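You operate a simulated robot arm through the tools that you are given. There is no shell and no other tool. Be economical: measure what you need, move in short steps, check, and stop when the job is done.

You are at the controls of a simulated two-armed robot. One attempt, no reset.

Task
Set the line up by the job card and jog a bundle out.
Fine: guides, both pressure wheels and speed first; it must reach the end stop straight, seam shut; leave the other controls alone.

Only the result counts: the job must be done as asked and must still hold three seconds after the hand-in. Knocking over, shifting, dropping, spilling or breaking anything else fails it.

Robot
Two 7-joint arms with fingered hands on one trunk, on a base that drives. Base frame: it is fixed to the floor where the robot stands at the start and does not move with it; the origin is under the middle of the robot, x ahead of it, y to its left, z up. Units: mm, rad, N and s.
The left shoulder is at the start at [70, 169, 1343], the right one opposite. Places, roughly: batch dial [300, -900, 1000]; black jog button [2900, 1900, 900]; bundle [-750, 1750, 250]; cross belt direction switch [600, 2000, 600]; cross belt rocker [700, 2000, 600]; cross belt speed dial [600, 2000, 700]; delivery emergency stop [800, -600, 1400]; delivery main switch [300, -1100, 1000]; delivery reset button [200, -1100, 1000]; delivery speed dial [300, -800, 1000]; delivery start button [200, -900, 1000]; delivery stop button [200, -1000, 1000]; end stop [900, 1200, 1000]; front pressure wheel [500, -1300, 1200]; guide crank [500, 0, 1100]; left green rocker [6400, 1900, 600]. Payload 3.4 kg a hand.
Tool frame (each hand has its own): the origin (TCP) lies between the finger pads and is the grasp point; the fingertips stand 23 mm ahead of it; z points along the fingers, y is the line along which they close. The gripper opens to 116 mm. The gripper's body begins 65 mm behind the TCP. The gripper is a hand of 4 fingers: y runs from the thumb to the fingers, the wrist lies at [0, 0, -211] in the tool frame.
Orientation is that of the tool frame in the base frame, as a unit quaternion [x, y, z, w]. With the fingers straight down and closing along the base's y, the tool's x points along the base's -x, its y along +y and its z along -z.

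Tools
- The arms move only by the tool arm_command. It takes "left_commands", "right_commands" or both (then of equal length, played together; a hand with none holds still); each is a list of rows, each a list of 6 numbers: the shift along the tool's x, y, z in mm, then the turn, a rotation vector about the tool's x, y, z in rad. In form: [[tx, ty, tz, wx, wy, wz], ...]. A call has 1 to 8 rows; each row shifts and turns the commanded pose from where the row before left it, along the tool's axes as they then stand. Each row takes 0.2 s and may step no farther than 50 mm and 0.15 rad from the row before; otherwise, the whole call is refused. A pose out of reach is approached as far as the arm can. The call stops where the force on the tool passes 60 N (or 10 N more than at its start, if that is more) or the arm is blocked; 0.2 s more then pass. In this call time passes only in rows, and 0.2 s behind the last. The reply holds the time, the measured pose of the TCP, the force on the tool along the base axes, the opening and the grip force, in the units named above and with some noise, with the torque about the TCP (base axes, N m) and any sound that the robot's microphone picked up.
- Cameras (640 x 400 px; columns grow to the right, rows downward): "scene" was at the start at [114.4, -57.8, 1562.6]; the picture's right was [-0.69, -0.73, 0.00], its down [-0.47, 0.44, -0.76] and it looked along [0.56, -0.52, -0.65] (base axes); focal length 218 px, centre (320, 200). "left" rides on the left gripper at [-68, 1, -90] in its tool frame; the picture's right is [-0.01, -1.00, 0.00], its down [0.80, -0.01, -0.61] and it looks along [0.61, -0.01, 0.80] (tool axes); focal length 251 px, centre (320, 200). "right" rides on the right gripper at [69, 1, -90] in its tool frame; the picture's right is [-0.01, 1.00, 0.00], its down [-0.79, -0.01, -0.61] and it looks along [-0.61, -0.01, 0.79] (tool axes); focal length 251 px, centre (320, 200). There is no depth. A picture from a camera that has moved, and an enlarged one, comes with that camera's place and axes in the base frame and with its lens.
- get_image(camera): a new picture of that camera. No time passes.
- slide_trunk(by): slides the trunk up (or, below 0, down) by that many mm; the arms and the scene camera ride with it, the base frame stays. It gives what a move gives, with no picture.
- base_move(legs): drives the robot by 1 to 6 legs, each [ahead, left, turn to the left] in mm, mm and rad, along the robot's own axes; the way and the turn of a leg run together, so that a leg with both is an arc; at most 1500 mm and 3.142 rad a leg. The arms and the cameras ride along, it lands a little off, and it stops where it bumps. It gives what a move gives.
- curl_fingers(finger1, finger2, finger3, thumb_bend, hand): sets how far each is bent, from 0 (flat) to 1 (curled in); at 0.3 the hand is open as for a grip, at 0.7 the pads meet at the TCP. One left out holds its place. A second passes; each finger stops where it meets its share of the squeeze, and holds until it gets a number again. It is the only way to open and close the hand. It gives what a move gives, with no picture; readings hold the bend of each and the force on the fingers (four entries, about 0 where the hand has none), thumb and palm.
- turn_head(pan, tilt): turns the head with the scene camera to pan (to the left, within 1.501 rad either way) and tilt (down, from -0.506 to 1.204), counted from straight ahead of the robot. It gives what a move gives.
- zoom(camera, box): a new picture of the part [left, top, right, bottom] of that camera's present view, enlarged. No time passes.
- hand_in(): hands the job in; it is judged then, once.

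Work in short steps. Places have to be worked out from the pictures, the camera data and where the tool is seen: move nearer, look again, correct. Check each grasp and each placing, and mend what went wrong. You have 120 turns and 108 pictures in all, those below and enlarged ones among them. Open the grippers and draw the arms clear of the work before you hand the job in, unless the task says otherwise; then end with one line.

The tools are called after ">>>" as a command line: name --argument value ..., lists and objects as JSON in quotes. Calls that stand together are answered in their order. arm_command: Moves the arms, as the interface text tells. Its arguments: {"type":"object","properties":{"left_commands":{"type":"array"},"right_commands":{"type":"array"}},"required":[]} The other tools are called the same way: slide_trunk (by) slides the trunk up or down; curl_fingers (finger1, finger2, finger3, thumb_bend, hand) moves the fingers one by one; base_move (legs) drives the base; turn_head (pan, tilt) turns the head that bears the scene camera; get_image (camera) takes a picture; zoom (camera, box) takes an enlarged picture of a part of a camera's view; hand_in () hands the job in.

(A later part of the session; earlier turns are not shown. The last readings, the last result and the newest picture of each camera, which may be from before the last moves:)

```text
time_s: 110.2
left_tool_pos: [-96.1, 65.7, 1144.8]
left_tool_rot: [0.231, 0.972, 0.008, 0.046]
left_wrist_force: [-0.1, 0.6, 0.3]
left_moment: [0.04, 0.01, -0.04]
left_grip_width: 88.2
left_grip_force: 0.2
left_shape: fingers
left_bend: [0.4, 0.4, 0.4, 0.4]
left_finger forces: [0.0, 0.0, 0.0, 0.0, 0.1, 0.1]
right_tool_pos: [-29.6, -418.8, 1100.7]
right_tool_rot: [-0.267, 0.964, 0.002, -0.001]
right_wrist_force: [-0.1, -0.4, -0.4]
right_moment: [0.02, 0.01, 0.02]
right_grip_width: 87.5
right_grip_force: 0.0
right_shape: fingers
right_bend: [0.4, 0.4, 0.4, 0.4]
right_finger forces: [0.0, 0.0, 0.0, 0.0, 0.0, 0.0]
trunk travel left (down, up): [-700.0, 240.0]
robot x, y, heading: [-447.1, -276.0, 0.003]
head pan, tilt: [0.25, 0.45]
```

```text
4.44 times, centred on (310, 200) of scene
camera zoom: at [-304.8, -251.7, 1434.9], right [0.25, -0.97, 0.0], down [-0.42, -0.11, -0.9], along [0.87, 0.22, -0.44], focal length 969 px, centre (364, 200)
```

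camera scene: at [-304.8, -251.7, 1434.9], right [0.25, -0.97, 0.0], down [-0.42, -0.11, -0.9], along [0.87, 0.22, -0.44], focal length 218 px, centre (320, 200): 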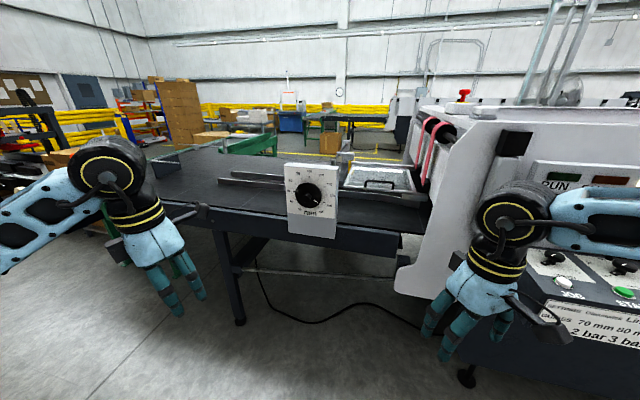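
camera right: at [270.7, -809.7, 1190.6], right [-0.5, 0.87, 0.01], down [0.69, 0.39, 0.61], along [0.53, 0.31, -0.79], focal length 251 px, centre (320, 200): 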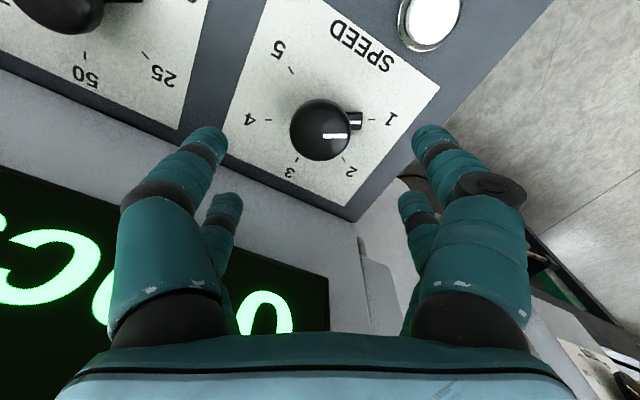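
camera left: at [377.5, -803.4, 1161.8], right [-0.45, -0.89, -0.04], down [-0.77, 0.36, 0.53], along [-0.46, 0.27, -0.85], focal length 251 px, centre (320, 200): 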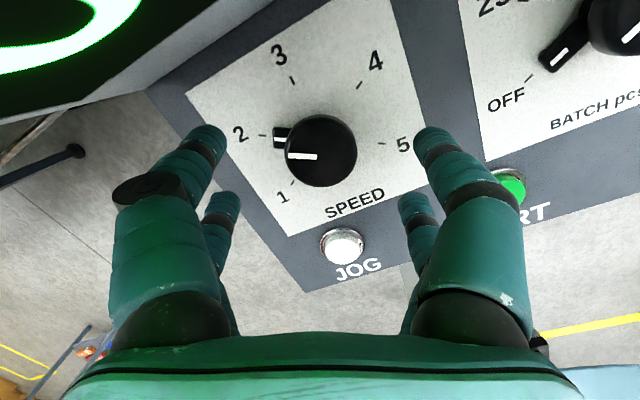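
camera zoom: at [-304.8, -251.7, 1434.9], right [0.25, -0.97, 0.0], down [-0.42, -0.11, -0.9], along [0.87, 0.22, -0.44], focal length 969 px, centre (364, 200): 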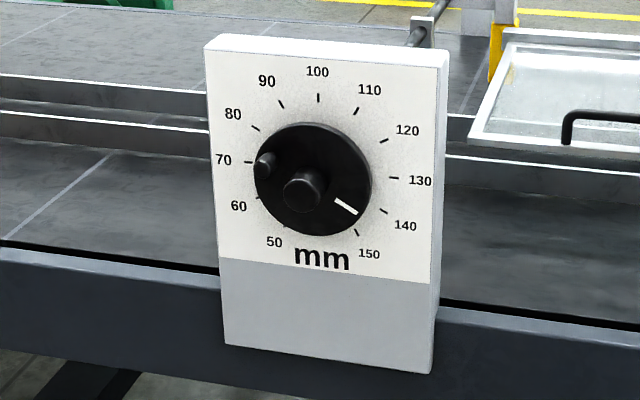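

The crank disk (≈110 mm dia., ≈[480,3,1050]) reads ~142; 30° per 10 mm, so it needs ≈217° CCW to reach 70. I bring the left hand to the forward pose as before.

>>> arm_command --left_commands '[[0, 0, 0, 0, 0, -0.12], [0, 0, 0, 0, 0, -0.12], [0, 0, 0, 0, 0, -0.12], [0, 0, 0, 0, 0, -0.115]]'

>>> arm_command --left_commands '[[-45, -12, 4, 0, -0.14, 0], [-44, -12, 10, 0, -0.14, 0], [-42, -12, 16, 0, -0.14, 0], [-39, -12, 22, 0, -0.14, 0], [-36, -12, 27, 0, -0.14, 0], [-32, -12, 32, 0, -0.14, 0], [-27, -12, 36, 0, -0.14, 0], [-22, -12, 39.5, 0, -0.14, 0]]'

>>> arm_command --left_commands '[[-16, -10, 42, 0, -0.1, 0], [-12, -10, 43, 0, -0.1, 0], [-7, -10, 44, 0, -0.1, 0]]'

```text
time_s: 111.2
left_tool_pos: [-94.7, 66.3, 1145.4]
left_tool_rot: [-0.006, 0.999, -0.002, 0.046]
left_wrist_force: [0.4, -0.7, 0.6]
left_moment: [0.01, -0.02, 0.02]
left_grip_width: 88.2
left_grip_force: 0.1
left_shape: fingers
left_bend: [0.4, 0.4, 0.4, 0.4]
left_finger forces: [0.0, 0.0, 0.0, 0.0, 0.1, 0.0]
right_tool_pos: [-30.1, -419.4, 1101.4]
right_tool_rot: [-0.267, 0.964, 0.004, 0.0]
right_wrist_force: [0.0, 0.0, 0.2]
right_moment: [0.02, -0.02, -0.02]
right_grip_width: 87.7
right_grip_force: 0.0
right_shape: fingers
right_bend: [0.4, 0.4, 0.4, 0.4]
right_finger forces: [0.0, 0.1, 0.0, 0.0, 0.0, 0.0]
trunk travel left (down, up): [-700.0, 240.0]
robot x, y, heading: [-444.7, -278.1, -0.001]
head pan, tilt: [0.25, 0.45]
```

```text
time_s: 113.0
left_tool_pos: [267.9, -27.3, 1147.3]
left_tool_rot: [-0.006, 0.822, 0.001, 0.57]
left_wrist_force: [-0.6, 0.8, 0.5]
left_moment: [0.02, 0.0, 0.03]
left_grip_width: 88.4
left_grip_force: 0.1
left_shape: fingers
left_bend: [0.4, 0.4, 0.4, 0.4]
left_finger forces: [0.0, 0.1, 0.1, 0.0, 0.1, 0.2]
right_tool_pos: [-28.9, -420.9, 1099.3]
right_tool_rot: [-0.266, 0.964, 0.004, 0.0]
right_wrist_force: [0.0, 0.0, 0.2]
right_moment: [-0.02, -0.01, 0.0]
right_grip_width: 87.4
right_grip_force: 0.0
right_shape: fingers
right_bend: [0.4, 0.4, 0.4, 0.4]
right_finger forces: [0.0, 0.1, 0.0, 0.0, 0.1, 0.0]
trunk travel left (down, up): [-700.0, 240.0]
robot x, y, heading: [-449.9, -277.5, 0.005]
head pan, tilt: [0.25, 0.45]
```

```text
time_s: 113.8
left_tool_pos: [358.1, -44.1, 1154.9]
left_tool_rot: [-0.003, 0.757, -0.004, 0.654]
left_wrist_force: [-0.3, 0.1, 0.3]
left_moment: [0.0, -0.02, -0.03]
left_grip_width: 88.3
left_grip_force: 0.1
left_shape: fingers
left_bend: [0.4, 0.4, 0.4, 0.4]
left_finger forces: [0.0, 0.0, 0.0, 0.0, 0.0, 0.0]
left hand out of reach, approached as far as the arm can: row 2, 3
right_tool_pos: [-31.0, -418.9, 1101.6]
right_tool_rot: [-0.266, 0.964, 0.001, 0.0]
right_wrist_force: [0.2, 0.4, 0.3]
right_moment: [-0.02, 0.04, 0.02]
right_grip_width: 87.3
right_grip_force: 0.1
right_shape: fingers
right_bend: [0.4, 0.4, 0.4, 0.4]
right_finger forces: [0.0, 0.0, 0.0, 0.0, 0.0, 0.0]
trunk travel left (down, up): [-700.0, 240.0]
robot x, y, heading: [-443.0, -282.0, 0.002]
head pan, tilt: [0.25, 0.45]
```

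Forward pose reached (8° down). Roll +0.95, open the fingers, lower the trunk and step sideways.

>>> arm_command --left_commands '[[0, 0, 0, 0, 0, 0.14], [0, 0, 0, 0, 0, 0.14], [0, 0, 0, 0, 0, 0.14], [0, 0, 0, 0, 0, 0.14], [0, 0, 0, 0, 0, 0.14], [0, 0, 0, 0, 0, 0.14], [0, 0, 0, 0, 0, 0.14]]'

>>> curl_fingers --hand "left" --finger1 0.12 --finger2 0.12 --finger3 0.12 --thumb_bend 0.12

>>> slide_trunk --by -100

>>> base_move --legs '[[0, 46, 0]]'

>>> get_image --camera "left"

>>> get_image --camera "scene"

```text
time_s: 115.4
left_tool_pos: [359.1, -46.4, 1153.5]
left_tool_rot: [0.355, 0.67, 0.305, 0.576]
left_wrist_force: [0.1, 0.0, 0.4]
left_moment: [0.0, 0.01, 0.01]
left_grip_width: 88.2
left_grip_force: 0.0
left_shape: fingers
left_bend: [0.4, 0.4, 0.4, 0.4]
left_finger forces: [0.0, 0.1, 0.0, 0.0, 0.0, 0.0]
right_tool_pos: [-29.3, -419.4, 1101.4]
right_tool_rot: [-0.267, 0.964, 0.003, 0.001]
right_wrist_force: [-0.7, -0.4, -0.1]
right_moment: [-0.04, -0.03, 0.01]
right_grip_width: 87.5
right_grip_force: 0.0
right_shape: fingers
right_bend: [0.4, 0.4, 0.4, 0.4]
right_finger forces: [0.0, 0.0, 0.1, 0.0, 0.0, 0.0]
trunk travel left (down, up): [-700.0, 240.0]
robot x, y, heading: [-446.1, -271.9, 0.002]
head pan, tilt: [0.25, 0.45]
```

```text
time_s: 116.4
left_tool_pos: [357.2, -46.5, 1153.2]
left_tool_rot: [0.353, 0.67, 0.305, 0.577]
left_wrist_force: [1.0, 0.0, -0.1]
left_moment: [0.01, 0.0, 0.04]
left_grip_width: 148.9
left_grip_force: 0.0
left_shape: fingers
left_bend: [0.12, 0.12, 0.12, 0.12]
left_finger forces: [0.0, 0.0, 0.1, 0.1, 0.0, 0.0]
right_tool_pos: [-30.0, -419.3, 1100.4]
right_tool_rot: [-0.266, 0.964, 0.003, 0.0]
right_wrist_force: [0.1, -0.3, 0.1]
right_moment: [0.04, -0.01, -0.04]
right_grip_width: 87.3
right_grip_force: 0.0
right_shape: fingers
right_bend: [0.4, 0.4, 0.4, 0.4]
right_finger forces: [0.0, 0.0, 0.0, 0.1, 0.0, 0.0]
trunk travel left (down, up): [-700.0, 240.0]
robot x, y, heading: [-446.0, -273.9, 0.001]
head pan, tilt: [0.25, 0.45]
```

```text
time_s: 117.8
left_tool_pos: [358.8, -47.8, 1054.5]
left_tool_rot: [0.353, 0.671, 0.305, 0.577]
left_wrist_force: [-0.1, 0.9, 0.1]
left_moment: [0.02, 0.0, -0.02]
left_grip_width: 149.3
left_grip_force: 0.0
left_shape: fingers
left_bend: [0.12, 0.12, 0.12, 0.12]
left_finger forces: [0.0, 0.0, 0.1, 0.0, 0.0, 0.0]
right_tool_pos: [-29.8, -419.3, 1000.4]
right_tool_rot: [-0.266, 0.964, 0.003, 0.0]
right_wrist_force: [-0.4, 0.7, 0.2]
right_moment: [-0.01, 0.0, 0.01]
right_grip_width: 87.2
right_grip_force: 0.1
right_shape: fingers
right_bend: [0.4, 0.4, 0.4, 0.4]
right_finger forces: [0.0, 0.1, 0.0, 0.0, 0.1, 0.0]
trunk travel left (down, up): [-600.0, 340.0]
robot x, y, heading: [-446.6, -276.4, 0.006]
head pan, tilt: [0.25, 0.45]
```

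```text
time_s: 118.7
left_tool_pos: [359.8, -4.1, 1053.5]
left_tool_rot: [0.354, 0.671, 0.304, 0.577]
left_wrist_force: [-0.8, 0.3, -0.4]
left_moment: [0.0, -0.03, 0.0]
left_grip_width: 148.9
left_grip_force: 0.0
left_shape: fingers
left_bend: [0.12, 0.12, 0.12, 0.12]
left_finger forces: [0.1, 0.1, 0.0, 0.0, 0.0, 0.0]
right_tool_pos: [-30.5, -376.0, 1000.9]
right_tool_rot: [-0.265, 0.964, 0.003, 0.0]
right_wrist_force: [0.2, -0.5, 0.6]
right_moment: [0.0, 0.02, 0.0]
right_grip_width: 87.4
right_grip_force: 0.2
right_shape: fingers
right_bend: [0.4, 0.4, 0.4, 0.4]
right_finger forces: [0.1, 0.1, 0.0, 0.0, 0.0, 0.0]
trunk travel left (down, up): [-600.0, 340.0]
robot x, y, heading: [-445.9, -229.1, 0.002]
head pan, tilt: [0.25, 0.45]
```

```text
35 pictures are left
camera left: at [276.1, -60.5, 1105.9], right [-0.12, -0.57, -0.81], down [-0.67, 0.65, -0.36], along [0.73, 0.5, -0.46], focal length 251 px, centre (320, 200)
```

left: 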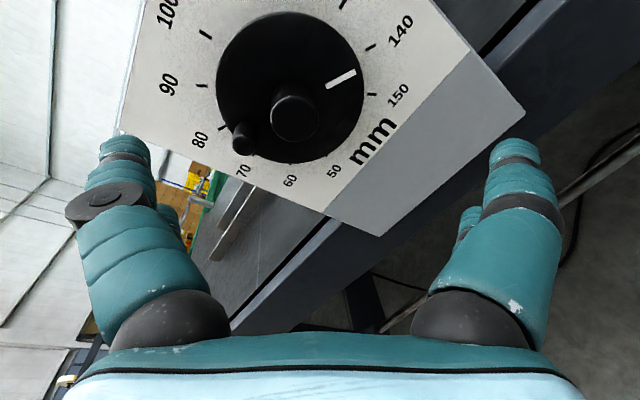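

```text
34 pictures are left
camera scene: at [-304.8, -208.6, 1334.9], right [0.25, -0.97, 0.0], down [-0.42, -0.11, -0.9], along [0.87, 0.22, -0.43], focal length 218 px, centre (320, 200)
```

scene: 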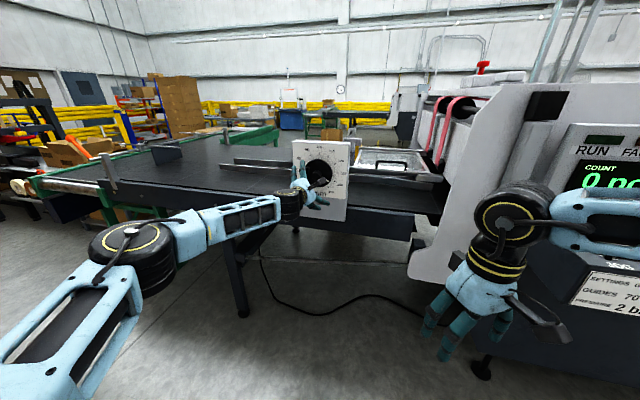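

Disk axis ≈ y −10, z 1069, disk plane x ≈ 470. Adjust trunk +15, base −6 mm sideways, and 60 mm ahead; check.

>>> slide_trunk --by 16

>>> base_move --legs '[[55, -6, 0]]'

>>> get_image --camera "left"

```text
time_s: 119.3
left_tool_pos: [359.0, -1.1, 1069.7]
left_tool_rot: [0.355, 0.671, 0.303, 0.577]
left_wrist_force: [0.2, 0.4, -0.1]
left_moment: [0.02, 0.03, 0.02]
left_grip_width: 149.0
left_grip_force: 0.1
left_shape: fingers
left_bend: [0.12, 0.12, 0.12, 0.12]
left_finger forces: [0.0, 0.0, 0.0, 0.1, 0.1, 0.0]
right_tool_pos: [-29.9, -374.5, 1016.2]
right_tool_rot: [-0.265, 0.964, 0.001, 0.0]
right_wrist_force: [-0.4, 0.5, -0.2]
right_moment: [-0.01, -0.03, 0.01]
right_grip_width: 87.3
right_grip_force: 0.1
right_shape: fingers
right_bend: [0.4, 0.4, 0.4, 0.4]
right_finger forces: [0.1, 0.1, 0.1, 0.0, 0.0, 0.1]
trunk travel left (down, up): [-616.0, 324.0]
robot x, y, heading: [-448.5, -232.2, 0.0]
head pan, tilt: [0.25, 0.45]
```

```text
time_s: 120.2
left_tool_pos: [413.6, -7.3, 1070.1]
left_tool_rot: [0.354, 0.67, 0.304, 0.577]
left_wrist_force: [0.1, -0.2, 0.0]
left_moment: [0.02, 0.0, -0.02]
left_grip_width: 149.3
left_grip_force: 0.1
left_shape: fingers
left_bend: [0.12, 0.12, 0.12, 0.12]
left_finger forces: [0.0, 0.0, 0.2, 0.0, 0.0, 0.1]
right_tool_pos: [22.7, -379.8, 1016.7]
right_tool_rot: [-0.266, 0.964, 0.003, 0.001]
right_wrist_force: [-0.2, 0.3, -0.4]
right_moment: [-0.01, 0.01, 0.0]
right_grip_width: 87.4
right_grip_force: 0.0
right_shape: fingers
right_bend: [0.4, 0.4, 0.4, 0.4]
right_finger forces: [0.1, 0.0, 0.0, 0.1, 0.1, 0.1]
trunk travel left (down, up): [-616.0, 324.0]
robot x, y, heading: [-390.8, -237.5, 0.004]
head pan, tilt: [0.25, 0.45]
```

```text
33 pictures are left
camera left: at [329.8, -64.6, 1122.6], right [-0.12, -0.57, -0.81], down [-0.67, 0.65, -0.36], along [0.73, 0.5, -0.46], focal length 251 px, centre (320, 200)
```

left: 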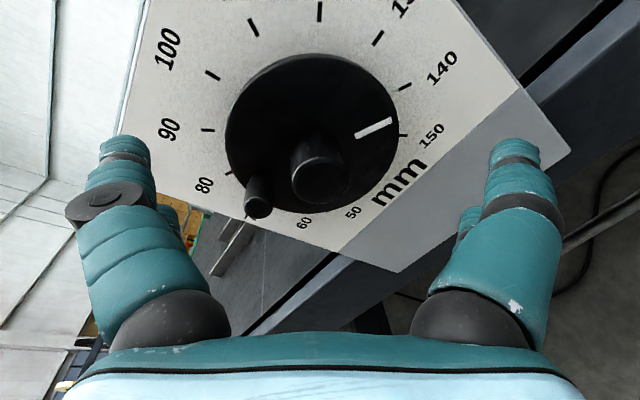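

Centring good. Drive 46 mm in and close on the disk rim.

>>> base_move --legs '[[46, -3, 0]]'

>>> curl_fingers --hand "left" --finger1 0.6 --finger2 0.6 --finger3 0.6 --thumb_bend 0.6

>>> get_image --camera "left"

```text
time_s: 121.2
left_tool_pos: [456.2, -10.5, 1071.8]
left_tool_rot: [0.353, 0.67, 0.305, 0.577]
left_wrist_force: [0.4, 0.1, 0.1]
left_moment: [0.0, -0.01, -0.03]
left_grip_width: 149.4
left_grip_force: 0.0
left_shape: fingers
left_bend: [0.12, 0.12, 0.12, 0.12]
left_finger forces: [0.0, 0.1, 0.0, 0.1, 0.1, 0.0]
right_tool_pos: [70.1, -383.4, 1019.0]
right_tool_rot: [-0.266, 0.964, 0.002, 0.001]
right_wrist_force: [-0.5, -0.1, 0.2]
right_moment: [-0.01, -0.03, -0.04]
right_grip_width: 87.5
right_grip_force: 0.0
right_shape: fingers
right_bend: [0.4, 0.4, 0.4, 0.4]
right_finger forces: [0.0, 0.1, 0.1, 0.0, 0.0, 0.0]
trunk travel left (down, up): [-616.0, 324.0]
robot x, y, heading: [-347.8, -238.3, -0.005]
head pan, tilt: [0.25, 0.45]
```

```text
time_s: 122.2
left_tool_pos: [461.6, -12.8, 1067.2]
left_tool_rot: [0.354, 0.671, 0.304, 0.576]
left_wrist_force: [-2.7, -1.8, -9.0]
left_moment: [-0.12, 0.59, -0.29]
left_grip_width: 91.6
left_grip_force: 24.6
left_shape: fingers
left_bend: [0.37, 0.31, 0.35, 0.42]
left_finger forces: [8.7, 11.2, 9.0, 0.0, 20.5, 0.0]
right_tool_pos: [72.1, -382.6, 1015.8]
right_tool_rot: [-0.267, 0.964, 0.003, 0.0]
right_wrist_force: [-0.1, -0.8, -1.0]
right_moment: [0.02, 0.01, 0.0]
right_grip_width: 87.3
right_grip_force: 0.1
right_shape: fingers
right_bend: [0.4, 0.4, 0.4, 0.4]
right_finger forces: [0.0, 0.0, 0.0, 0.1, 0.0, 0.0]
trunk travel left (down, up): [-616.0, 324.0]
robot x, y, heading: [-343.3, -237.1, 0.006]
head pan, tilt: [0.25, 0.45]
```

```text
32 pictures are left
camera left: at [378.1, -67.4, 1120.0], right [-0.12, -0.57, -0.81], down [-0.67, 0.65, -0.36], along [0.73, 0.5, -0.46], focal length 251 px, centre (320, 200)
```

left: 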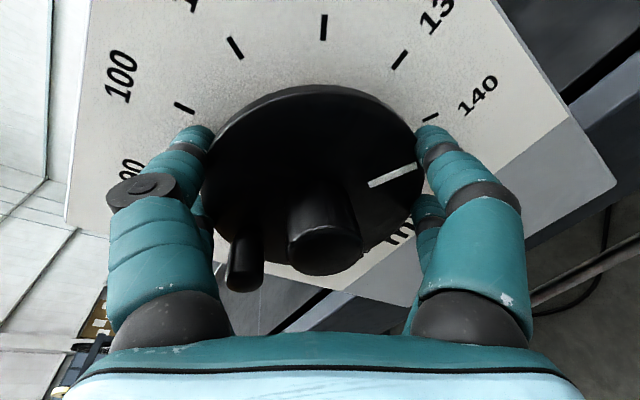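

Good grip. Rotate CCW 8 rows about the base x-axis.

>>> arm_command --left_commands '[[0, 0, 0, 0.0123, -0.0181, -0.1433], [0, 0, 0, 0.0123, -0.0181, -0.1433], [0, 0, 0, 0.0123, -0.0181, -0.1433], [0, 0, 0, 0.0123, -0.0181, -0.1433], [0, 0, 0, 0.0123, -0.0181, -0.1433], [0, 0, 0, 0.0123, -0.0181, -0.1433], [0, 0, 0, 0.0123, -0.0181, -0.1433], [0, 0, 0, 0.0123, -0.0181, -0.1433]]'

>>> get_image --camera "left"

```text
time_s: 124.0
left_tool_pos: [458.2, -5.6, 1072.5]
left_tool_rot: [-0.023, 0.725, -0.114, 0.679]
left_wrist_force: [19.1, 21.7, 25.3]
left_moment: [0.53, -0.47, -0.97]
left_grip_width: 92.5
left_grip_force: 30.0
left_shape: fingers
left_bend: [0.3, 0.23, 0.4, 0.47]
left_finger forces: [22.6, 14.6, 4.8, 0.0, 18.3, 0.0]
right_tool_pos: [71.4, -378.5, 1018.0]
right_tool_rot: [-0.268, 0.963, 0.001, 0.0]
right_wrist_force: [0.1, -0.1, -0.2]
right_moment: [0.02, 0.01, 0.02]
right_grip_width: 87.2
right_grip_force: 0.0
right_shape: fingers
right_bend: [0.4, 0.4, 0.4, 0.4]
right_finger forces: [0.0, 0.1, 0.0, 0.0, 0.0, 0.0]
trunk travel left (down, up): [-616.0, 324.0]
robot x, y, heading: [-348.4, -239.5, 0.003]
head pan, tilt: [0.25, 0.45]
```

```text
31 pictures are left
camera left: at [375.7, 20.7, 1143.8], right [-0.12, -0.97, 0.21], down [-0.66, -0.07, -0.75], along [0.74, -0.23, -0.63], focal length 251 px, centre (320, 200)
```

left: 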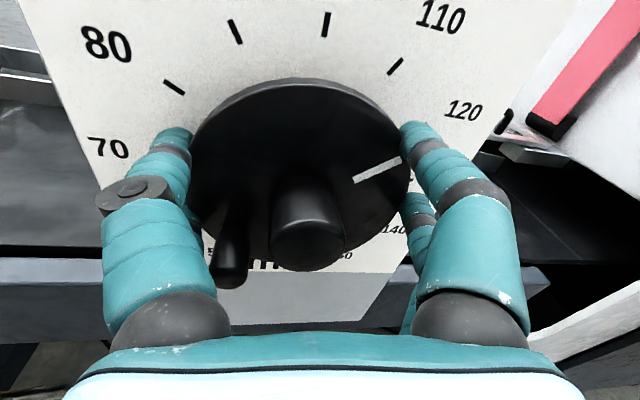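

Disk follows (line now ≈125). Six more rows.

>>> arm_command --left_commands '[[0, 0, 0, 0.0123, -0.0181, -0.1433], [0, 0, 0, 0.0123, -0.0181, -0.1433], [0, 0, 0, 0.0123, -0.0181, -0.1433], [0, 0, 0, 0.0123, -0.0181, -0.1433], [0, 0, 0, 0.0123, -0.0181, -0.1433], [0, 0, 0, 0.0123, -0.0181, -0.1433]]'

>>> get_image --camera "left"

```text
time_s: 125.3
left_tool_pos: [458.2, 4.3, 1069.6]
left_tool_rot: [-0.308, 0.607, -0.41, 0.607]
left_wrist_force: [11.8, 45.6, 19.8]
left_moment: [0.5, -0.65, 0.17]
left_grip_width: 93.3
left_grip_force: 32.7
left_shape: fingers
left_bend: [0.3, 0.25, 0.4, 0.46]
left_finger forces: [21.6, 10.8, 5.4, 0.0, 27.2, 0.0]
right_tool_pos: [70.2, -372.7, 1017.9]
right_tool_rot: [-0.268, 0.964, -0.001, 0.0]
right_wrist_force: [0.2, -0.2, -1.0]
right_moment: [0.01, 0.0, 0.01]
right_grip_width: 87.5
right_grip_force: 0.1
right_shape: fingers
right_bend: [0.4, 0.4, 0.4, 0.4]
right_finger forces: [0.0, 0.1, 0.1, 0.1, 0.0, 0.1]
trunk travel left (down, up): [-616.0, 324.0]
robot x, y, heading: [-342.7, -240.7, 0.007]
head pan, tilt: [0.25, 0.45]
```

```text
30 pictures are left
camera left: at [374.8, 75.5, 1095.5], right [-0.12, -0.47, 0.88], down [-0.66, -0.62, -0.42], along [0.74, -0.63, -0.23], focal length 251 px, centre (320, 200)
```

left: 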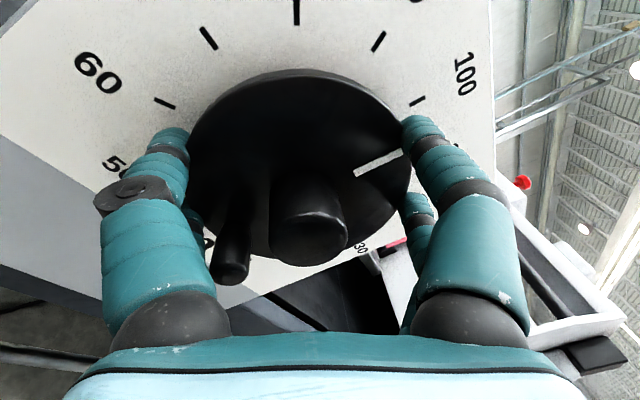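

Line ≈105. Release, roll back +2.03 rad around the disk with fingers wide open, and view.

>>> curl_fingers --hand "left" --finger1 0.08 --finger2 0.08 --finger3 0.08 --thumb_bend 0.08

>>> arm_command --left_commands '[[0, 0, 0, -0.0123, 0.0181, 0.1433], [0, 0, 0, -0.0123, 0.0181, 0.1433], [0, 0, 0, -0.0123, 0.0181, 0.1433], [0, 0, 0, -0.0123, 0.0181, 0.1433], [0, 0, 0, -0.0123, 0.0181, 0.1433], [0, 0, 0, -0.0123, 0.0181, 0.1433], [0, 0, 0, -0.0123, 0.0181, 0.1433], [0, 0, 0, -0.0123, 0.0181, 0.1433]]'

>>> arm_command --left_commands '[[0, 0, 0, -0.0123, 0.0181, 0.1433], [0, 0, 0, -0.0123, 0.0181, 0.1433], [0, 0, 0, -0.0123, 0.0181, 0.1433], [0, 0, 0, -0.0123, 0.0181, 0.1433], [0, 0, 0, -0.0123, 0.0181, 0.1433], [0, 0, 0, -0.0123, 0.0181, 0.1433]]'

>>> get_image --camera "left"

```text
time_s: 126.3
left_tool_pos: [460.5, -11.5, 1069.6]
left_tool_rot: [-0.303, 0.611, -0.41, 0.606]
left_wrist_force: [0.3, -0.3, 0.2]
left_moment: [-0.03, 0.02, 0.01]
left_grip_width: 156.4
left_grip_force: 0.0
left_shape: fingers
left_bend: [0.08, 0.08, 0.08, 0.08]
left_finger forces: [0.0, 0.0, 0.0, 0.0, 0.1, 0.0]
right_tool_pos: [70.7, -381.8, 1016.4]
right_tool_rot: [-0.266, 0.964, 0.003, 0.0]
right_wrist_force: [0.7, -1.0, 0.6]
right_moment: [0.0, -0.01, -0.02]
right_grip_width: 87.2
right_grip_force: 0.2
right_shape: fingers
right_bend: [0.4, 0.4, 0.4, 0.4]
right_finger forces: [0.0, 0.0, 0.0, 0.1, 0.0, 0.0]
trunk travel left (down, up): [-616.0, 324.0]
robot x, y, heading: [-345.7, -240.4, 0.004]
head pan, tilt: [0.25, 0.45]
```

```text
time_s: 128.2
left_tool_pos: [460.2, -10.5, 1069.6]
left_tool_rot: [0.078, 0.736, -0.005, 0.672]
left_wrist_force: [-0.1, -0.1, -0.6]
left_moment: [-0.02, -0.01, -0.02]
left_grip_width: 156.5
left_grip_force: 0.1
left_shape: fingers
left_bend: [0.08, 0.08, 0.08, 0.08]
left_finger forces: [0.0, 0.1, 0.1, 0.0, 0.0, 0.1]
right_tool_pos: [71.4, -382.2, 1016.0]
right_tool_rot: [-0.266, 0.964, 0.003, 0.0]
right_wrist_force: [-1.0, -0.3, -0.1]
right_moment: [0.0, -0.02, 0.01]
right_grip_width: 87.4
right_grip_force: 0.1
right_shape: fingers
right_bend: [0.4, 0.4, 0.4, 0.4]
right_finger forces: [0.0, 0.0, 0.0, 0.0, 0.0, 0.0]
trunk travel left (down, up): [-616.0, 324.0]
robot x, y, heading: [-343.2, -240.5, -0.0]
head pan, tilt: [0.25, 0.45]
```

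```text
time_s: 129.6
left_tool_pos: [460.4, -9.7, 1069.3]
left_tool_rot: [0.352, 0.671, 0.306, 0.576]
left_wrist_force: [0.8, -0.1, -0.1]
left_moment: [0.01, -0.01, 0.03]
left_grip_width: 156.5
left_grip_force: 0.1
left_shape: fingers
left_bend: [0.08, 0.08, 0.08, 0.08]
left_finger forces: [0.0, 0.0, 0.1, 0.0, 0.0, 0.1]
right_tool_pos: [72.2, -383.3, 1016.4]
right_tool_rot: [-0.267, 0.964, 0.003, 0.0]
right_wrist_force: [0.0, 0.8, 0.6]
right_moment: [0.04, -0.02, 0.0]
right_grip_width: 87.3
right_grip_force: 0.1
right_shape: fingers
right_bend: [0.4, 0.4, 0.4, 0.4]
right_finger forces: [0.0, 0.0, 0.0, 0.0, 0.0, 0.0]
trunk travel left (down, up): [-616.0, 324.0]
robot x, y, heading: [-344.6, -239.1, 0.006]
head pan, tilt: [0.25, 0.45]
```

```text
29 pictures are left
camera left: at [377.2, -65.8, 1122.0], right [-0.12, -0.57, -0.81], down [-0.67, 0.65, -0.36], along [0.73, 0.5, -0.46], focal length 251 px, centre (320, 200)
```

left: 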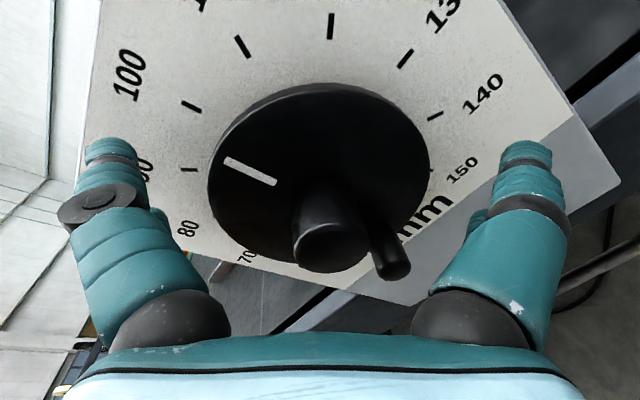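

Line now ≈101. About 92° more needed: re-grip and rotate 11 rows.

>>> curl_fingers --hand "left" --finger1 0.6 --finger2 0.6 --finger3 0.6 --thumb_bend 0.6

>>> arm_command --left_commands '[[0, 0, 0, 0.0123, -0.0181, -0.1433], [0, 0, 0, 0.0123, -0.0181, -0.1433], [0, 0, 0, 0.0123, -0.0181, -0.1433], [0, 0, 0, 0.0123, -0.0181, -0.1433], [0, 0, 0, 0.0123, -0.0181, -0.1433], [0, 0, 0, 0.0123, -0.0181, -0.1433]]'

>>> arm_command --left_commands '[[0, 0, 0, 0.0123, -0.0181, -0.1433], [0, 0, 0, 0.0123, -0.0181, -0.1433], [0, 0, 0, 0.0123, -0.0181, -0.1433], [0, 0, 0, 0.0123, -0.0181, -0.1433]]'

>>> get_image --camera "left"

```text
time_s: 130.6
left_tool_pos: [459.0, -10.8, 1069.6]
left_tool_rot: [0.354, 0.671, 0.304, 0.576]
left_wrist_force: [-8.9, -2.9, -7.1]
left_moment: [-0.13, 0.65, -0.31]
left_grip_width: 90.8
left_grip_force: 23.3
left_shape: fingers
left_bend: [0.38, 0.33, 0.35, 0.42]
left_finger forces: [7.6, 10.4, 8.9, 0.1, 19.6, 0.0]
right_tool_pos: [70.7, -383.2, 1016.2]
right_tool_rot: [-0.266, 0.964, 0.003, 0.001]
right_wrist_force: [0.5, -0.8, -0.4]
right_moment: [0.02, 0.01, 0.03]
right_grip_width: 87.4
right_grip_force: 0.0
right_shape: fingers
right_bend: [0.4, 0.4, 0.4, 0.4]
right_finger forces: [0.1, 0.1, 0.0, 0.0, 0.0, 0.0]
trunk travel left (down, up): [-616.0, 324.0]
robot x, y, heading: [-345.6, -243.2, 0.002]
head pan, tilt: [0.25, 0.45]
```

```text
time_s: 131.9
left_tool_pos: [457.7, -7.2, 1072.1]
left_tool_rot: [0.075, 0.735, -0.007, 0.674]
left_wrist_force: [4.4, 12.3, 13.7]
left_moment: [0.35, 0.04, -1.31]
left_grip_width: 91.4
left_grip_force: 28.7
left_shape: fingers
left_bend: [0.33, 0.27, 0.4, 0.46]
left_finger forces: [16.8, 15.2, 8.4, 0.0, 16.2, 0.1]
right_tool_pos: [70.8, -380.6, 1018.5]
right_tool_rot: [-0.268, 0.963, 0.002, 0.002]
right_wrist_force: [0.4, 0.3, 0.3]
right_moment: [-0.02, 0.01, -0.05]
right_grip_width: 87.4
right_grip_force: 0.0
right_shape: fingers
right_bend: [0.4, 0.4, 0.4, 0.4]
right_finger forces: [0.0, 0.0, 0.0, 0.0, 0.0, 0.0]
trunk travel left (down, up): [-616.0, 324.0]
robot x, y, heading: [-345.5, -238.1, 0.006]
head pan, tilt: [0.25, 0.45]
```

```text
time_s: 132.9
left_tool_pos: [457.5, 0.2, 1072.9]
left_tool_rot: [-0.121, 0.7, -0.22, 0.669]
left_wrist_force: [15.2, 32.6, 27.8]
left_moment: [0.55, -0.95, -0.74]
left_grip_width: 92.6
left_grip_force: 31.7
left_shape: fingers
left_bend: [0.31, 0.25, 0.41, 0.47]
left_finger forces: [24.5, 13.6, 4.5, 0.1, 20.3, 0.0]
right_tool_pos: [68.8, -376.0, 1018.2]
right_tool_rot: [-0.268, 0.963, 0.0, 0.001]
right_wrist_force: [0.2, 0.1, 0.7]
right_moment: [0.03, -0.01, -0.01]
right_grip_width: 87.5
right_grip_force: 0.0
right_shape: fingers
right_bend: [0.4, 0.4, 0.4, 0.4]
right_finger forces: [0.1, 0.0, 0.0, 0.0, 0.0, 0.0]
trunk travel left (down, up): [-616.0, 324.0]
robot x, y, heading: [-345.4, -240.1, 0.003]
head pan, tilt: [0.25, 0.45]
```

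```text
28 pictures are left
camera left: at [374.2, 44.0, 1133.1], right [-0.12, -0.87, 0.48], down [-0.66, -0.29, -0.69], along [0.74, -0.4, -0.54], focal length 251 px, centre (320, 200)
```

left: 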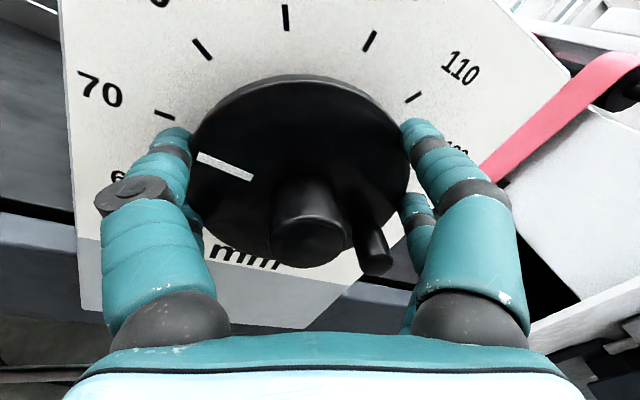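

Line is near 70. Release, back off, and measure.

>>> curl_fingers --hand "left" --finger1 0.08 --finger2 0.08 --finger3 0.08 --thumb_bend 0.08

>>> base_move --legs '[[-60, 0, 0]]'

>>> get_image --camera "left"

>>> zoom --camera "scene" --box '[270, 130, 370, 230]'

```text
time_s: 133.9
left_tool_pos: [460.2, -10.2, 1069.8]
left_tool_rot: [-0.118, 0.703, -0.217, 0.667]
left_wrist_force: [-1.1, 0.1, 0.5]
left_moment: [-0.03, 0.01, 0.01]
left_grip_width: 156.3
left_grip_force: 0.1
left_shape: fingers
left_bend: [0.08, 0.08, 0.08, 0.08]
left_finger forces: [0.0, 0.0, 0.0, 0.0, 0.0, 0.1]
right_tool_pos: [71.8, -382.6, 1016.2]
right_tool_rot: [-0.266, 0.964, 0.004, 0.0]
right_wrist_force: [-0.1, 0.9, 0.8]
right_moment: [-0.02, 0.0, 0.02]
right_grip_width: 87.3
right_grip_force: 0.1
right_shape: fingers
right_bend: [0.4, 0.4, 0.4, 0.4]
right_finger forces: [0.1, 0.0, 0.0, 0.0, 0.0, 0.0]
trunk travel left (down, up): [-616.0, 324.0]
robot x, y, heading: [-345.4, -240.1, 0.003]
head pan, tilt: [0.25, 0.45]
```

```text
time_s: 134.9
left_tool_pos: [400.7, -9.2, 1068.8]
left_tool_rot: [-0.117, 0.703, -0.216, 0.667]
left_wrist_force: [-1.1, -0.4, -0.1]
left_moment: [0.0, -0.02, -0.03]
left_grip_width: 156.4
left_grip_force: 0.1
left_shape: fingers
left_bend: [0.08, 0.08, 0.08, 0.08]
left_finger forces: [0.1, 0.1, 0.1, 0.0, 0.1, 0.0]
right_tool_pos: [13.3, -381.6, 1016.3]
right_tool_rot: [-0.267, 0.964, 0.003, 0.0]
right_wrist_force: [0.1, -0.3, -0.3]
right_moment: [-0.02, -0.02, -0.01]
right_grip_width: 87.4
right_grip_force: 0.0
right_shape: fingers
right_bend: [0.4, 0.4, 0.4, 0.4]
right_finger forces: [0.0, 0.0, 0.0, 0.0, 0.0, 0.0]
trunk travel left (down, up): [-616.0, 324.0]
robot x, y, heading: [-404.1, -237.3, 0.003]
head pan, tilt: [0.25, 0.45]
```

```text
27 pictures are left
camera left: at [318.2, 36.0, 1130.6], right [-0.12, -0.87, 0.47], down [-0.67, -0.28, -0.69], along [0.74, -0.4, -0.55], focal length 251 px, centre (320, 200)
```

left: 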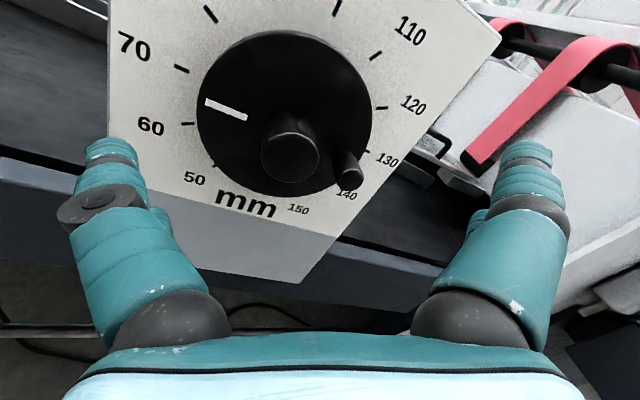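

```text
4.00 times, centred on (320, 180) of scene
camera zoom: at [-262.0, -215.2, 1350.7], right [0.25, -0.97, 0.0], down [-0.42, -0.11, -0.9], along [0.87, 0.23, -0.44], focal length 872 px, centre (320, 280)
```

zoom: 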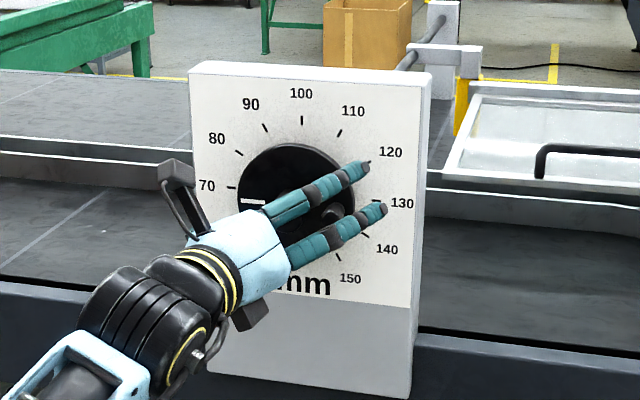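

>>> zoom --camera "left" --box '[160, 40, 280, 140]'

>>> zoom --camera "scene" --box '[295, 155, 355, 205]'

```text
4.00 times, centred on (220, 90) of left
camera zoom: at [318.2, 36.0, 1130.6], right [-0.12, -0.87, 0.47], down [-0.67, -0.28, -0.69], along [0.74, -0.4, -0.55], focal length 1006 px, centre (720, 640)
```

zoom: 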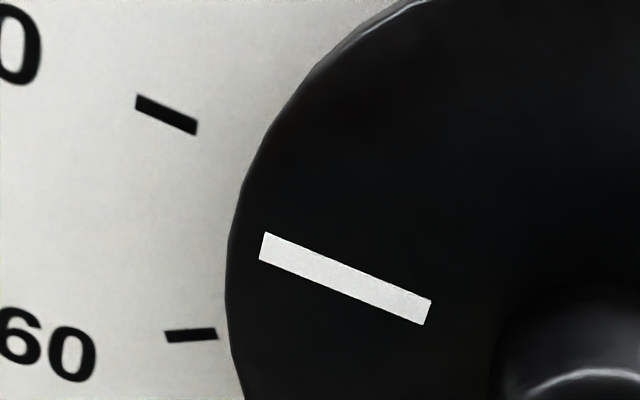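

```text
8.00 times, centred on (325, 180) of scene
camera zoom: at [-262.0, -215.2, 1350.7], right [0.25, -0.97, 0.0], down [-0.42, -0.11, -0.9], along [0.87, 0.23, -0.44], focal length 1745 px, centre (280, 360)
```

zoom: 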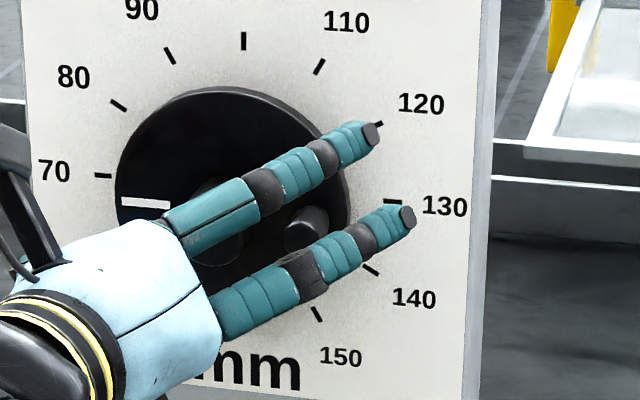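

Guides read 70 (within ~0.5 mm). Now retract: back the base off and fold the left arm.

>>> base_move --legs '[[-230, 0, 0]]'

>>> arm_command --left_commands '[[0, 0, -40, 0, 0, 0.15], [0, 0, -40, 0, 0, 0.15], [0, 0, -40, 0, 0, 0.15], [3, 12, -40, 0, 0.14, 0], [8, 12, -39, 0, 0.14, 0], [14, 12, -38, 0, 0.14, 0], [19, 12, -35, 0, 0.14, 0], [24, 12, -32, 0, 0.14, 0]]'

>>> arm_command --left_commands '[[28, 12, -28, 0, 0.14, 0], [32, 12, -24, 0, 0.14, 0], [36, 12, -18, 0, 0.14, 0], [38, 12, -12, 0, 0.14, 0]]'

>>> curl_fingers --hand "right" --finger1 0.7 --finger2 0.7 --finger3 0.7 --thumb_bend 0.7

```text
time_s: 136.7
left_tool_pos: [165.8, -12.8, 1069.4]
left_tool_rot: [-0.117, 0.703, -0.218, 0.667]
left_wrist_force: [0.3, 0.5, 0.9]
left_moment: [-0.03, 0.0, 0.02]
left_grip_width: 156.5
left_grip_force: 0.0
left_shape: fingers
left_bend: [0.08, 0.08, 0.08, 0.08]
left_finger forces: [0.0, 0.0, 0.0, 0.0, 0.0, 0.1]
right_tool_pos: [-223.8, -384.1, 1016.4]
right_tool_rot: [-0.265, 0.964, 0.003, 0.0]
right_wrist_force: [0.2, -0.9, -0.3]
right_moment: [-0.03, 0.0, -0.02]
right_grip_width: 87.4
right_grip_force: 0.1
right_shape: fingers
right_bend: [0.4, 0.4, 0.4, 0.4]
right_finger forces: [0.0, 0.0, 0.0, 0.1, 0.0, 0.0]
trunk travel left (down, up): [-616.0, 324.0]
robot x, y, heading: [-637.3, -240.9, 0.0]
head pan, tilt: [0.25, 0.45]
```

```text
time_s: 138.5
left_tool_pos: [-142.4, 91.3, 1058.0]
left_tool_rot: [0.064, 0.908, -0.045, 0.412]
left_wrist_force: [0.5, 0.5, 0.3]
left_moment: [-0.03, 0.01, -0.02]
left_grip_width: 156.6
left_grip_force: 0.0
left_shape: fingers
left_bend: [0.08, 0.08, 0.08, 0.08]
left_finger forces: [0.1, 0.0, 0.1, 0.1, 0.0, 0.0]
right_tool_pos: [-225.1, -385.3, 1017.9]
right_tool_rot: [-0.265, 0.964, 0.003, 0.001]
right_wrist_force: [-0.4, -0.6, 0.9]
right_moment: [0.02, -0.02, -0.04]
right_grip_width: 87.5
right_grip_force: 0.1
right_shape: fingers
right_bend: [0.4, 0.4, 0.4, 0.4]
right_finger forces: [0.0, 0.0, 0.0, 0.1, 0.0, 0.0]
trunk travel left (down, up): [-616.0, 324.0]
robot x, y, heading: [-639.0, -241.5, 0.0]
head pan, tilt: [0.25, 0.45]
```

```text
time_s: 139.5
left_tool_pos: [-292.3, 163.2, 1042.7]
left_tool_rot: [0.073, 0.986, -0.026, 0.146]
left_wrist_force: [-0.1, 0.5, 0.2]
left_moment: [-0.03, 0.01, 0.01]
left_grip_width: 156.5
left_grip_force: 0.0
left_shape: fingers
left_bend: [0.08, 0.08, 0.08, 0.08]
left_finger forces: [0.0, 0.1, 0.0, 0.0, 0.0, 0.1]
right_tool_pos: [-225.8, -384.0, 1016.5]
right_tool_rot: [-0.265, 0.964, 0.001, 0.001]
right_wrist_force: [0.0, -0.3, 0.1]
right_moment: [0.0, -0.04, 0.0]
right_grip_width: 87.5
right_grip_force: 0.0
right_shape: fingers
right_bend: [0.4, 0.4, 0.4, 0.4]
right_finger forces: [0.1, 0.0, 0.0, 0.0, 0.0, 0.1]
trunk travel left (down, up): [-616.0, 324.0]
robot x, y, heading: [-641.1, -235.0, 0.001]
head pan, tilt: [0.25, 0.45]
```

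```text
time_s: 140.5
left_tool_pos: [-289.8, 163.4, 1043.1]
left_tool_rot: [0.073, 0.986, -0.026, 0.145]
left_wrist_force: [0.1, 0.2, 0.7]
left_moment: [-0.01, 0.0, -0.02]
left_grip_width: 156.6
left_grip_force: 0.0
left_shape: fingers
left_bend: [0.08, 0.08, 0.08, 0.08]
left_finger forces: [0.0, 0.0, 0.0, 0.0, 0.0, 0.0]
right_tool_pos: [-222.9, -384.8, 1016.8]
right_tool_rot: [-0.264, 0.964, 0.003, 0.0]
right_wrist_force: [0.2, -0.2, -0.8]
right_moment: [-0.01, 0.02, 0.01]
right_grip_width: 1.5
right_grip_force: 0.1
right_shape: fingers
right_bend: [0.7, 0.7, 0.7, 0.7]
right_finger forces: [0.1, 0.0, 0.0, 0.0, 0.0, 0.0]
trunk travel left (down, up): [-616.0, 324.0]
robot x, y, heading: [-638.8, -241.2, -0.002]
head pan, tilt: [0.25, 0.45]
```

Raise the trunk, drive to the panel with the right hand closed, and look at the tip layout.

>>> slide_trunk --by 70

>>> base_move --legs '[[0, -366, 0], [400, 0, 0]]'

>>> get_image --camera "right"

```text
time_s: 141.6
left_tool_pos: [-289.3, 163.3, 1112.4]
left_tool_rot: [0.074, 0.986, -0.025, 0.145]
left_wrist_force: [0.2, 0.4, 0.9]
left_moment: [0.02, -0.01, -0.02]
left_grip_width: 156.5
left_grip_force: 0.1
left_shape: fingers
left_bend: [0.08, 0.08, 0.08, 0.08]
left_finger forces: [0.1, 0.1, 0.0, 0.0, 0.1, 0.1]
right_tool_pos: [-223.3, -385.4, 1086.2]
right_tool_rot: [-0.265, 0.964, 0.002, 0.0]
right_wrist_force: [0.7, -0.1, -0.8]
right_moment: [-0.03, -0.04, 0.03]
right_grip_width: 1.9
right_grip_force: 0.0
right_shape: fingers
right_bend: [0.7, 0.7, 0.7, 0.7]
right_finger forces: [0.0, 0.0, 0.0, 0.0, 0.0, 0.1]
trunk travel left (down, up): [-686.0, 254.0]
robot x, y, heading: [-640.0, -239.2, -0.004]
head pan, tilt: [0.25, 0.45]
```

```text
time_s: 146.0
left_tool_pos: [103.3, -203.0, 1113.5]
left_tool_rot: [0.072, 0.986, -0.026, 0.147]
left_wrist_force: [-0.6, -0.4, -0.5]
left_moment: [0.03, 0.02, 0.01]
left_grip_width: 156.4
left_grip_force: 0.1
left_shape: fingers
left_bend: [0.08, 0.08, 0.08, 0.08]
left_finger forces: [0.0, 0.0, 0.1, 0.0, 0.1, 0.0]
right_tool_pos: [171.1, -750.0, 1086.4]
right_tool_rot: [-0.267, 0.964, 0.003, 0.001]
right_wrist_force: [0.8, 0.5, 0.3]
right_moment: [0.04, -0.02, -0.03]
right_grip_width: 1.7
right_grip_force: 0.0
right_shape: fingers
right_bend: [0.7, 0.7, 0.7, 0.7]
right_finger forces: [0.0, 0.0, 0.0, 0.1, 0.1, 0.0]
trunk travel left (down, up): [-686.0, 254.0]
robot x, y, heading: [-243.6, -604.1, -0.001]
head pan, tilt: [0.25, 0.45]
```

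```text
23 pictures are left
camera right: at [110.9, -785.8, 1176.9], right [-0.51, 0.86, 0.0], down [0.69, 0.4, 0.61], along [0.52, 0.31, -0.79], focal length 251 px, centre (320, 200)
```

right: 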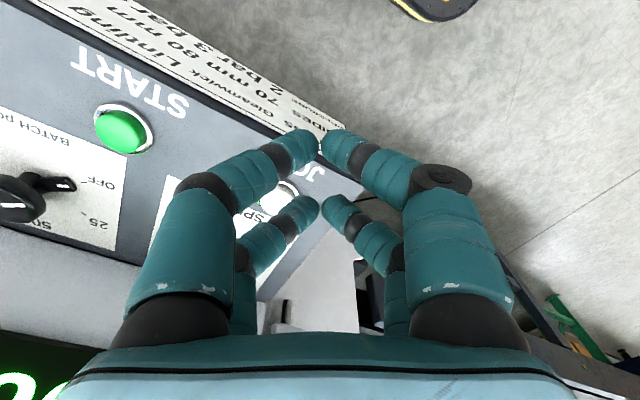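

Finger pairs sit ±22 mm along tool x. I unroll and tilt the hand 0.2 rad so the near pair is lowest, for pressing JOG.

>>> arm_command --right_commands '[[0, 0, 0, 0, 0, 0.135], [0, 0, 0, 0, 0, 0.135], [0, 0, 0, 0, 0, 0.135], [0, 0, 0, 0, 0, 0.135], [0, 0, 0, 0, -0.11, 0], [0, 0, 0, 0, -0.11, 0]]'

>>> base_move --legs '[[85, 0, 0]]'

>>> turn_head --pan -0.3 --tilt 0.7

>>> get_image --camera "right"

>>> get_image --camera "scene"

```text
time_s: 147.4
left_tool_pos: [103.4, -202.0, 1112.8]
left_tool_rot: [0.071, 0.986, -0.026, 0.146]
left_wrist_force: [0.1, 0.7, -0.2]
left_moment: [0.0, 0.01, 0.02]
left_grip_width: 156.3
left_grip_force: 0.2
left_shape: fingers
left_bend: [0.08, 0.08, 0.08, 0.08]
left_finger forces: [0.0, 0.0, 0.0, 0.0, 0.0, 0.1]
right_tool_pos: [171.9, -751.7, 1085.8]
right_tool_rot: [0.001, 0.994, 0.003, 0.11]
right_wrist_force: [-0.4, 0.8, 0.0]
right_moment: [0.01, 0.02, 0.01]
right_grip_width: 1.4
right_grip_force: 0.0
right_shape: fingers
right_bend: [0.7, 0.7, 0.7, 0.7]
right_finger forces: [0.1, 0.0, 0.1, 0.0, 0.0, 0.0]
trunk travel left (down, up): [-686.0, 254.0]
robot x, y, heading: [-244.5, -606.3, 0.0]
head pan, tilt: [0.25, 0.45]
```

```text
time_s: 148.5
left_tool_pos: [187.8, -202.5, 1113.6]
left_tool_rot: [0.071, 0.986, -0.025, 0.147]
left_wrist_force: [-0.8, 0.3, 0.6]
left_moment: [0.0, -0.02, 0.01]
left_grip_width: 156.5
left_grip_force: 0.1
left_shape: fingers
left_bend: [0.08, 0.08, 0.08, 0.08]
left_finger forces: [0.0, 0.0, 0.1, 0.0, 0.0, 0.0]
right_tool_pos: [255.9, -749.9, 1086.1]
right_tool_rot: [0.0, 0.994, 0.003, 0.109]
right_wrist_force: [0.3, -0.4, 0.4]
right_moment: [-0.03, 0.03, 0.0]
right_grip_width: 1.8
right_grip_force: 0.0
right_shape: fingers
right_bend: [0.7, 0.7, 0.7, 0.7]
right_finger forces: [0.0, 0.0, 0.0, 0.0, 0.0, 0.1]
trunk travel left (down, up): [-686.0, 254.0]
robot x, y, heading: [-158.6, -600.6, 0.003]
head pan, tilt: [0.25, 0.45]
```

```text
time_s: 149.4
left_tool_pos: [188.8, -201.9, 1113.9]
left_tool_rot: [0.072, 0.986, -0.025, 0.146]
left_wrist_force: [-0.5, -0.2, 0.6]
left_moment: [0.0, -0.01, -0.03]
left_grip_width: 156.7
left_grip_force: 0.0
left_shape: fingers
left_bend: [0.08, 0.08, 0.08, 0.08]
left_finger forces: [0.1, 0.0, 0.0, 0.0, 0.0, 0.1]
right_tool_pos: [256.3, -750.4, 1086.8]
right_tool_rot: [0.001, 0.994, 0.002, 0.11]
right_wrist_force: [0.3, -0.6, 0.3]
right_moment: [0.02, 0.01, -0.03]
right_grip_width: 1.5
right_grip_force: 0.0
right_shape: fingers
right_bend: [0.7, 0.7, 0.7, 0.7]
right_finger forces: [0.0, 0.0, 0.1, 0.1, 0.0, 0.1]
trunk travel left (down, up): [-686.0, 254.0]
robot x, y, heading: [-159.8, -604.0, 0.002]
head pan, tilt: [-0.3, 0.7]
```

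```text
22 pictures are left
camera right: at [168.4, -749.8, 1159.7], right [0.01, 1.0, 0.01], down [0.64, -0.01, 0.77], along [0.77, 0.0, -0.64], focal length 251 px, centre (320, 200)
```

right: 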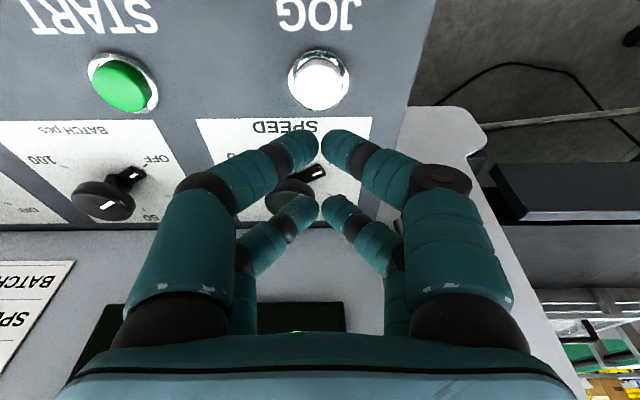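

```text
21 pictures are left
camera scene: at [-26.3, -630.5, 1398.8], right [-0.29, -0.96, 0.0], down [-0.62, 0.19, -0.77], along [0.73, -0.22, -0.64], focal length 218 px, centre (320, 200)
```

scene: 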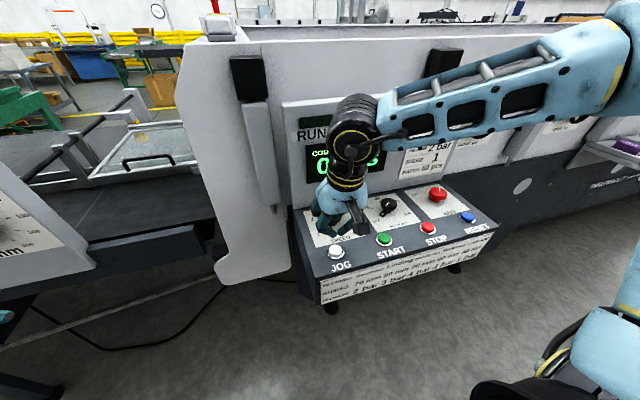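

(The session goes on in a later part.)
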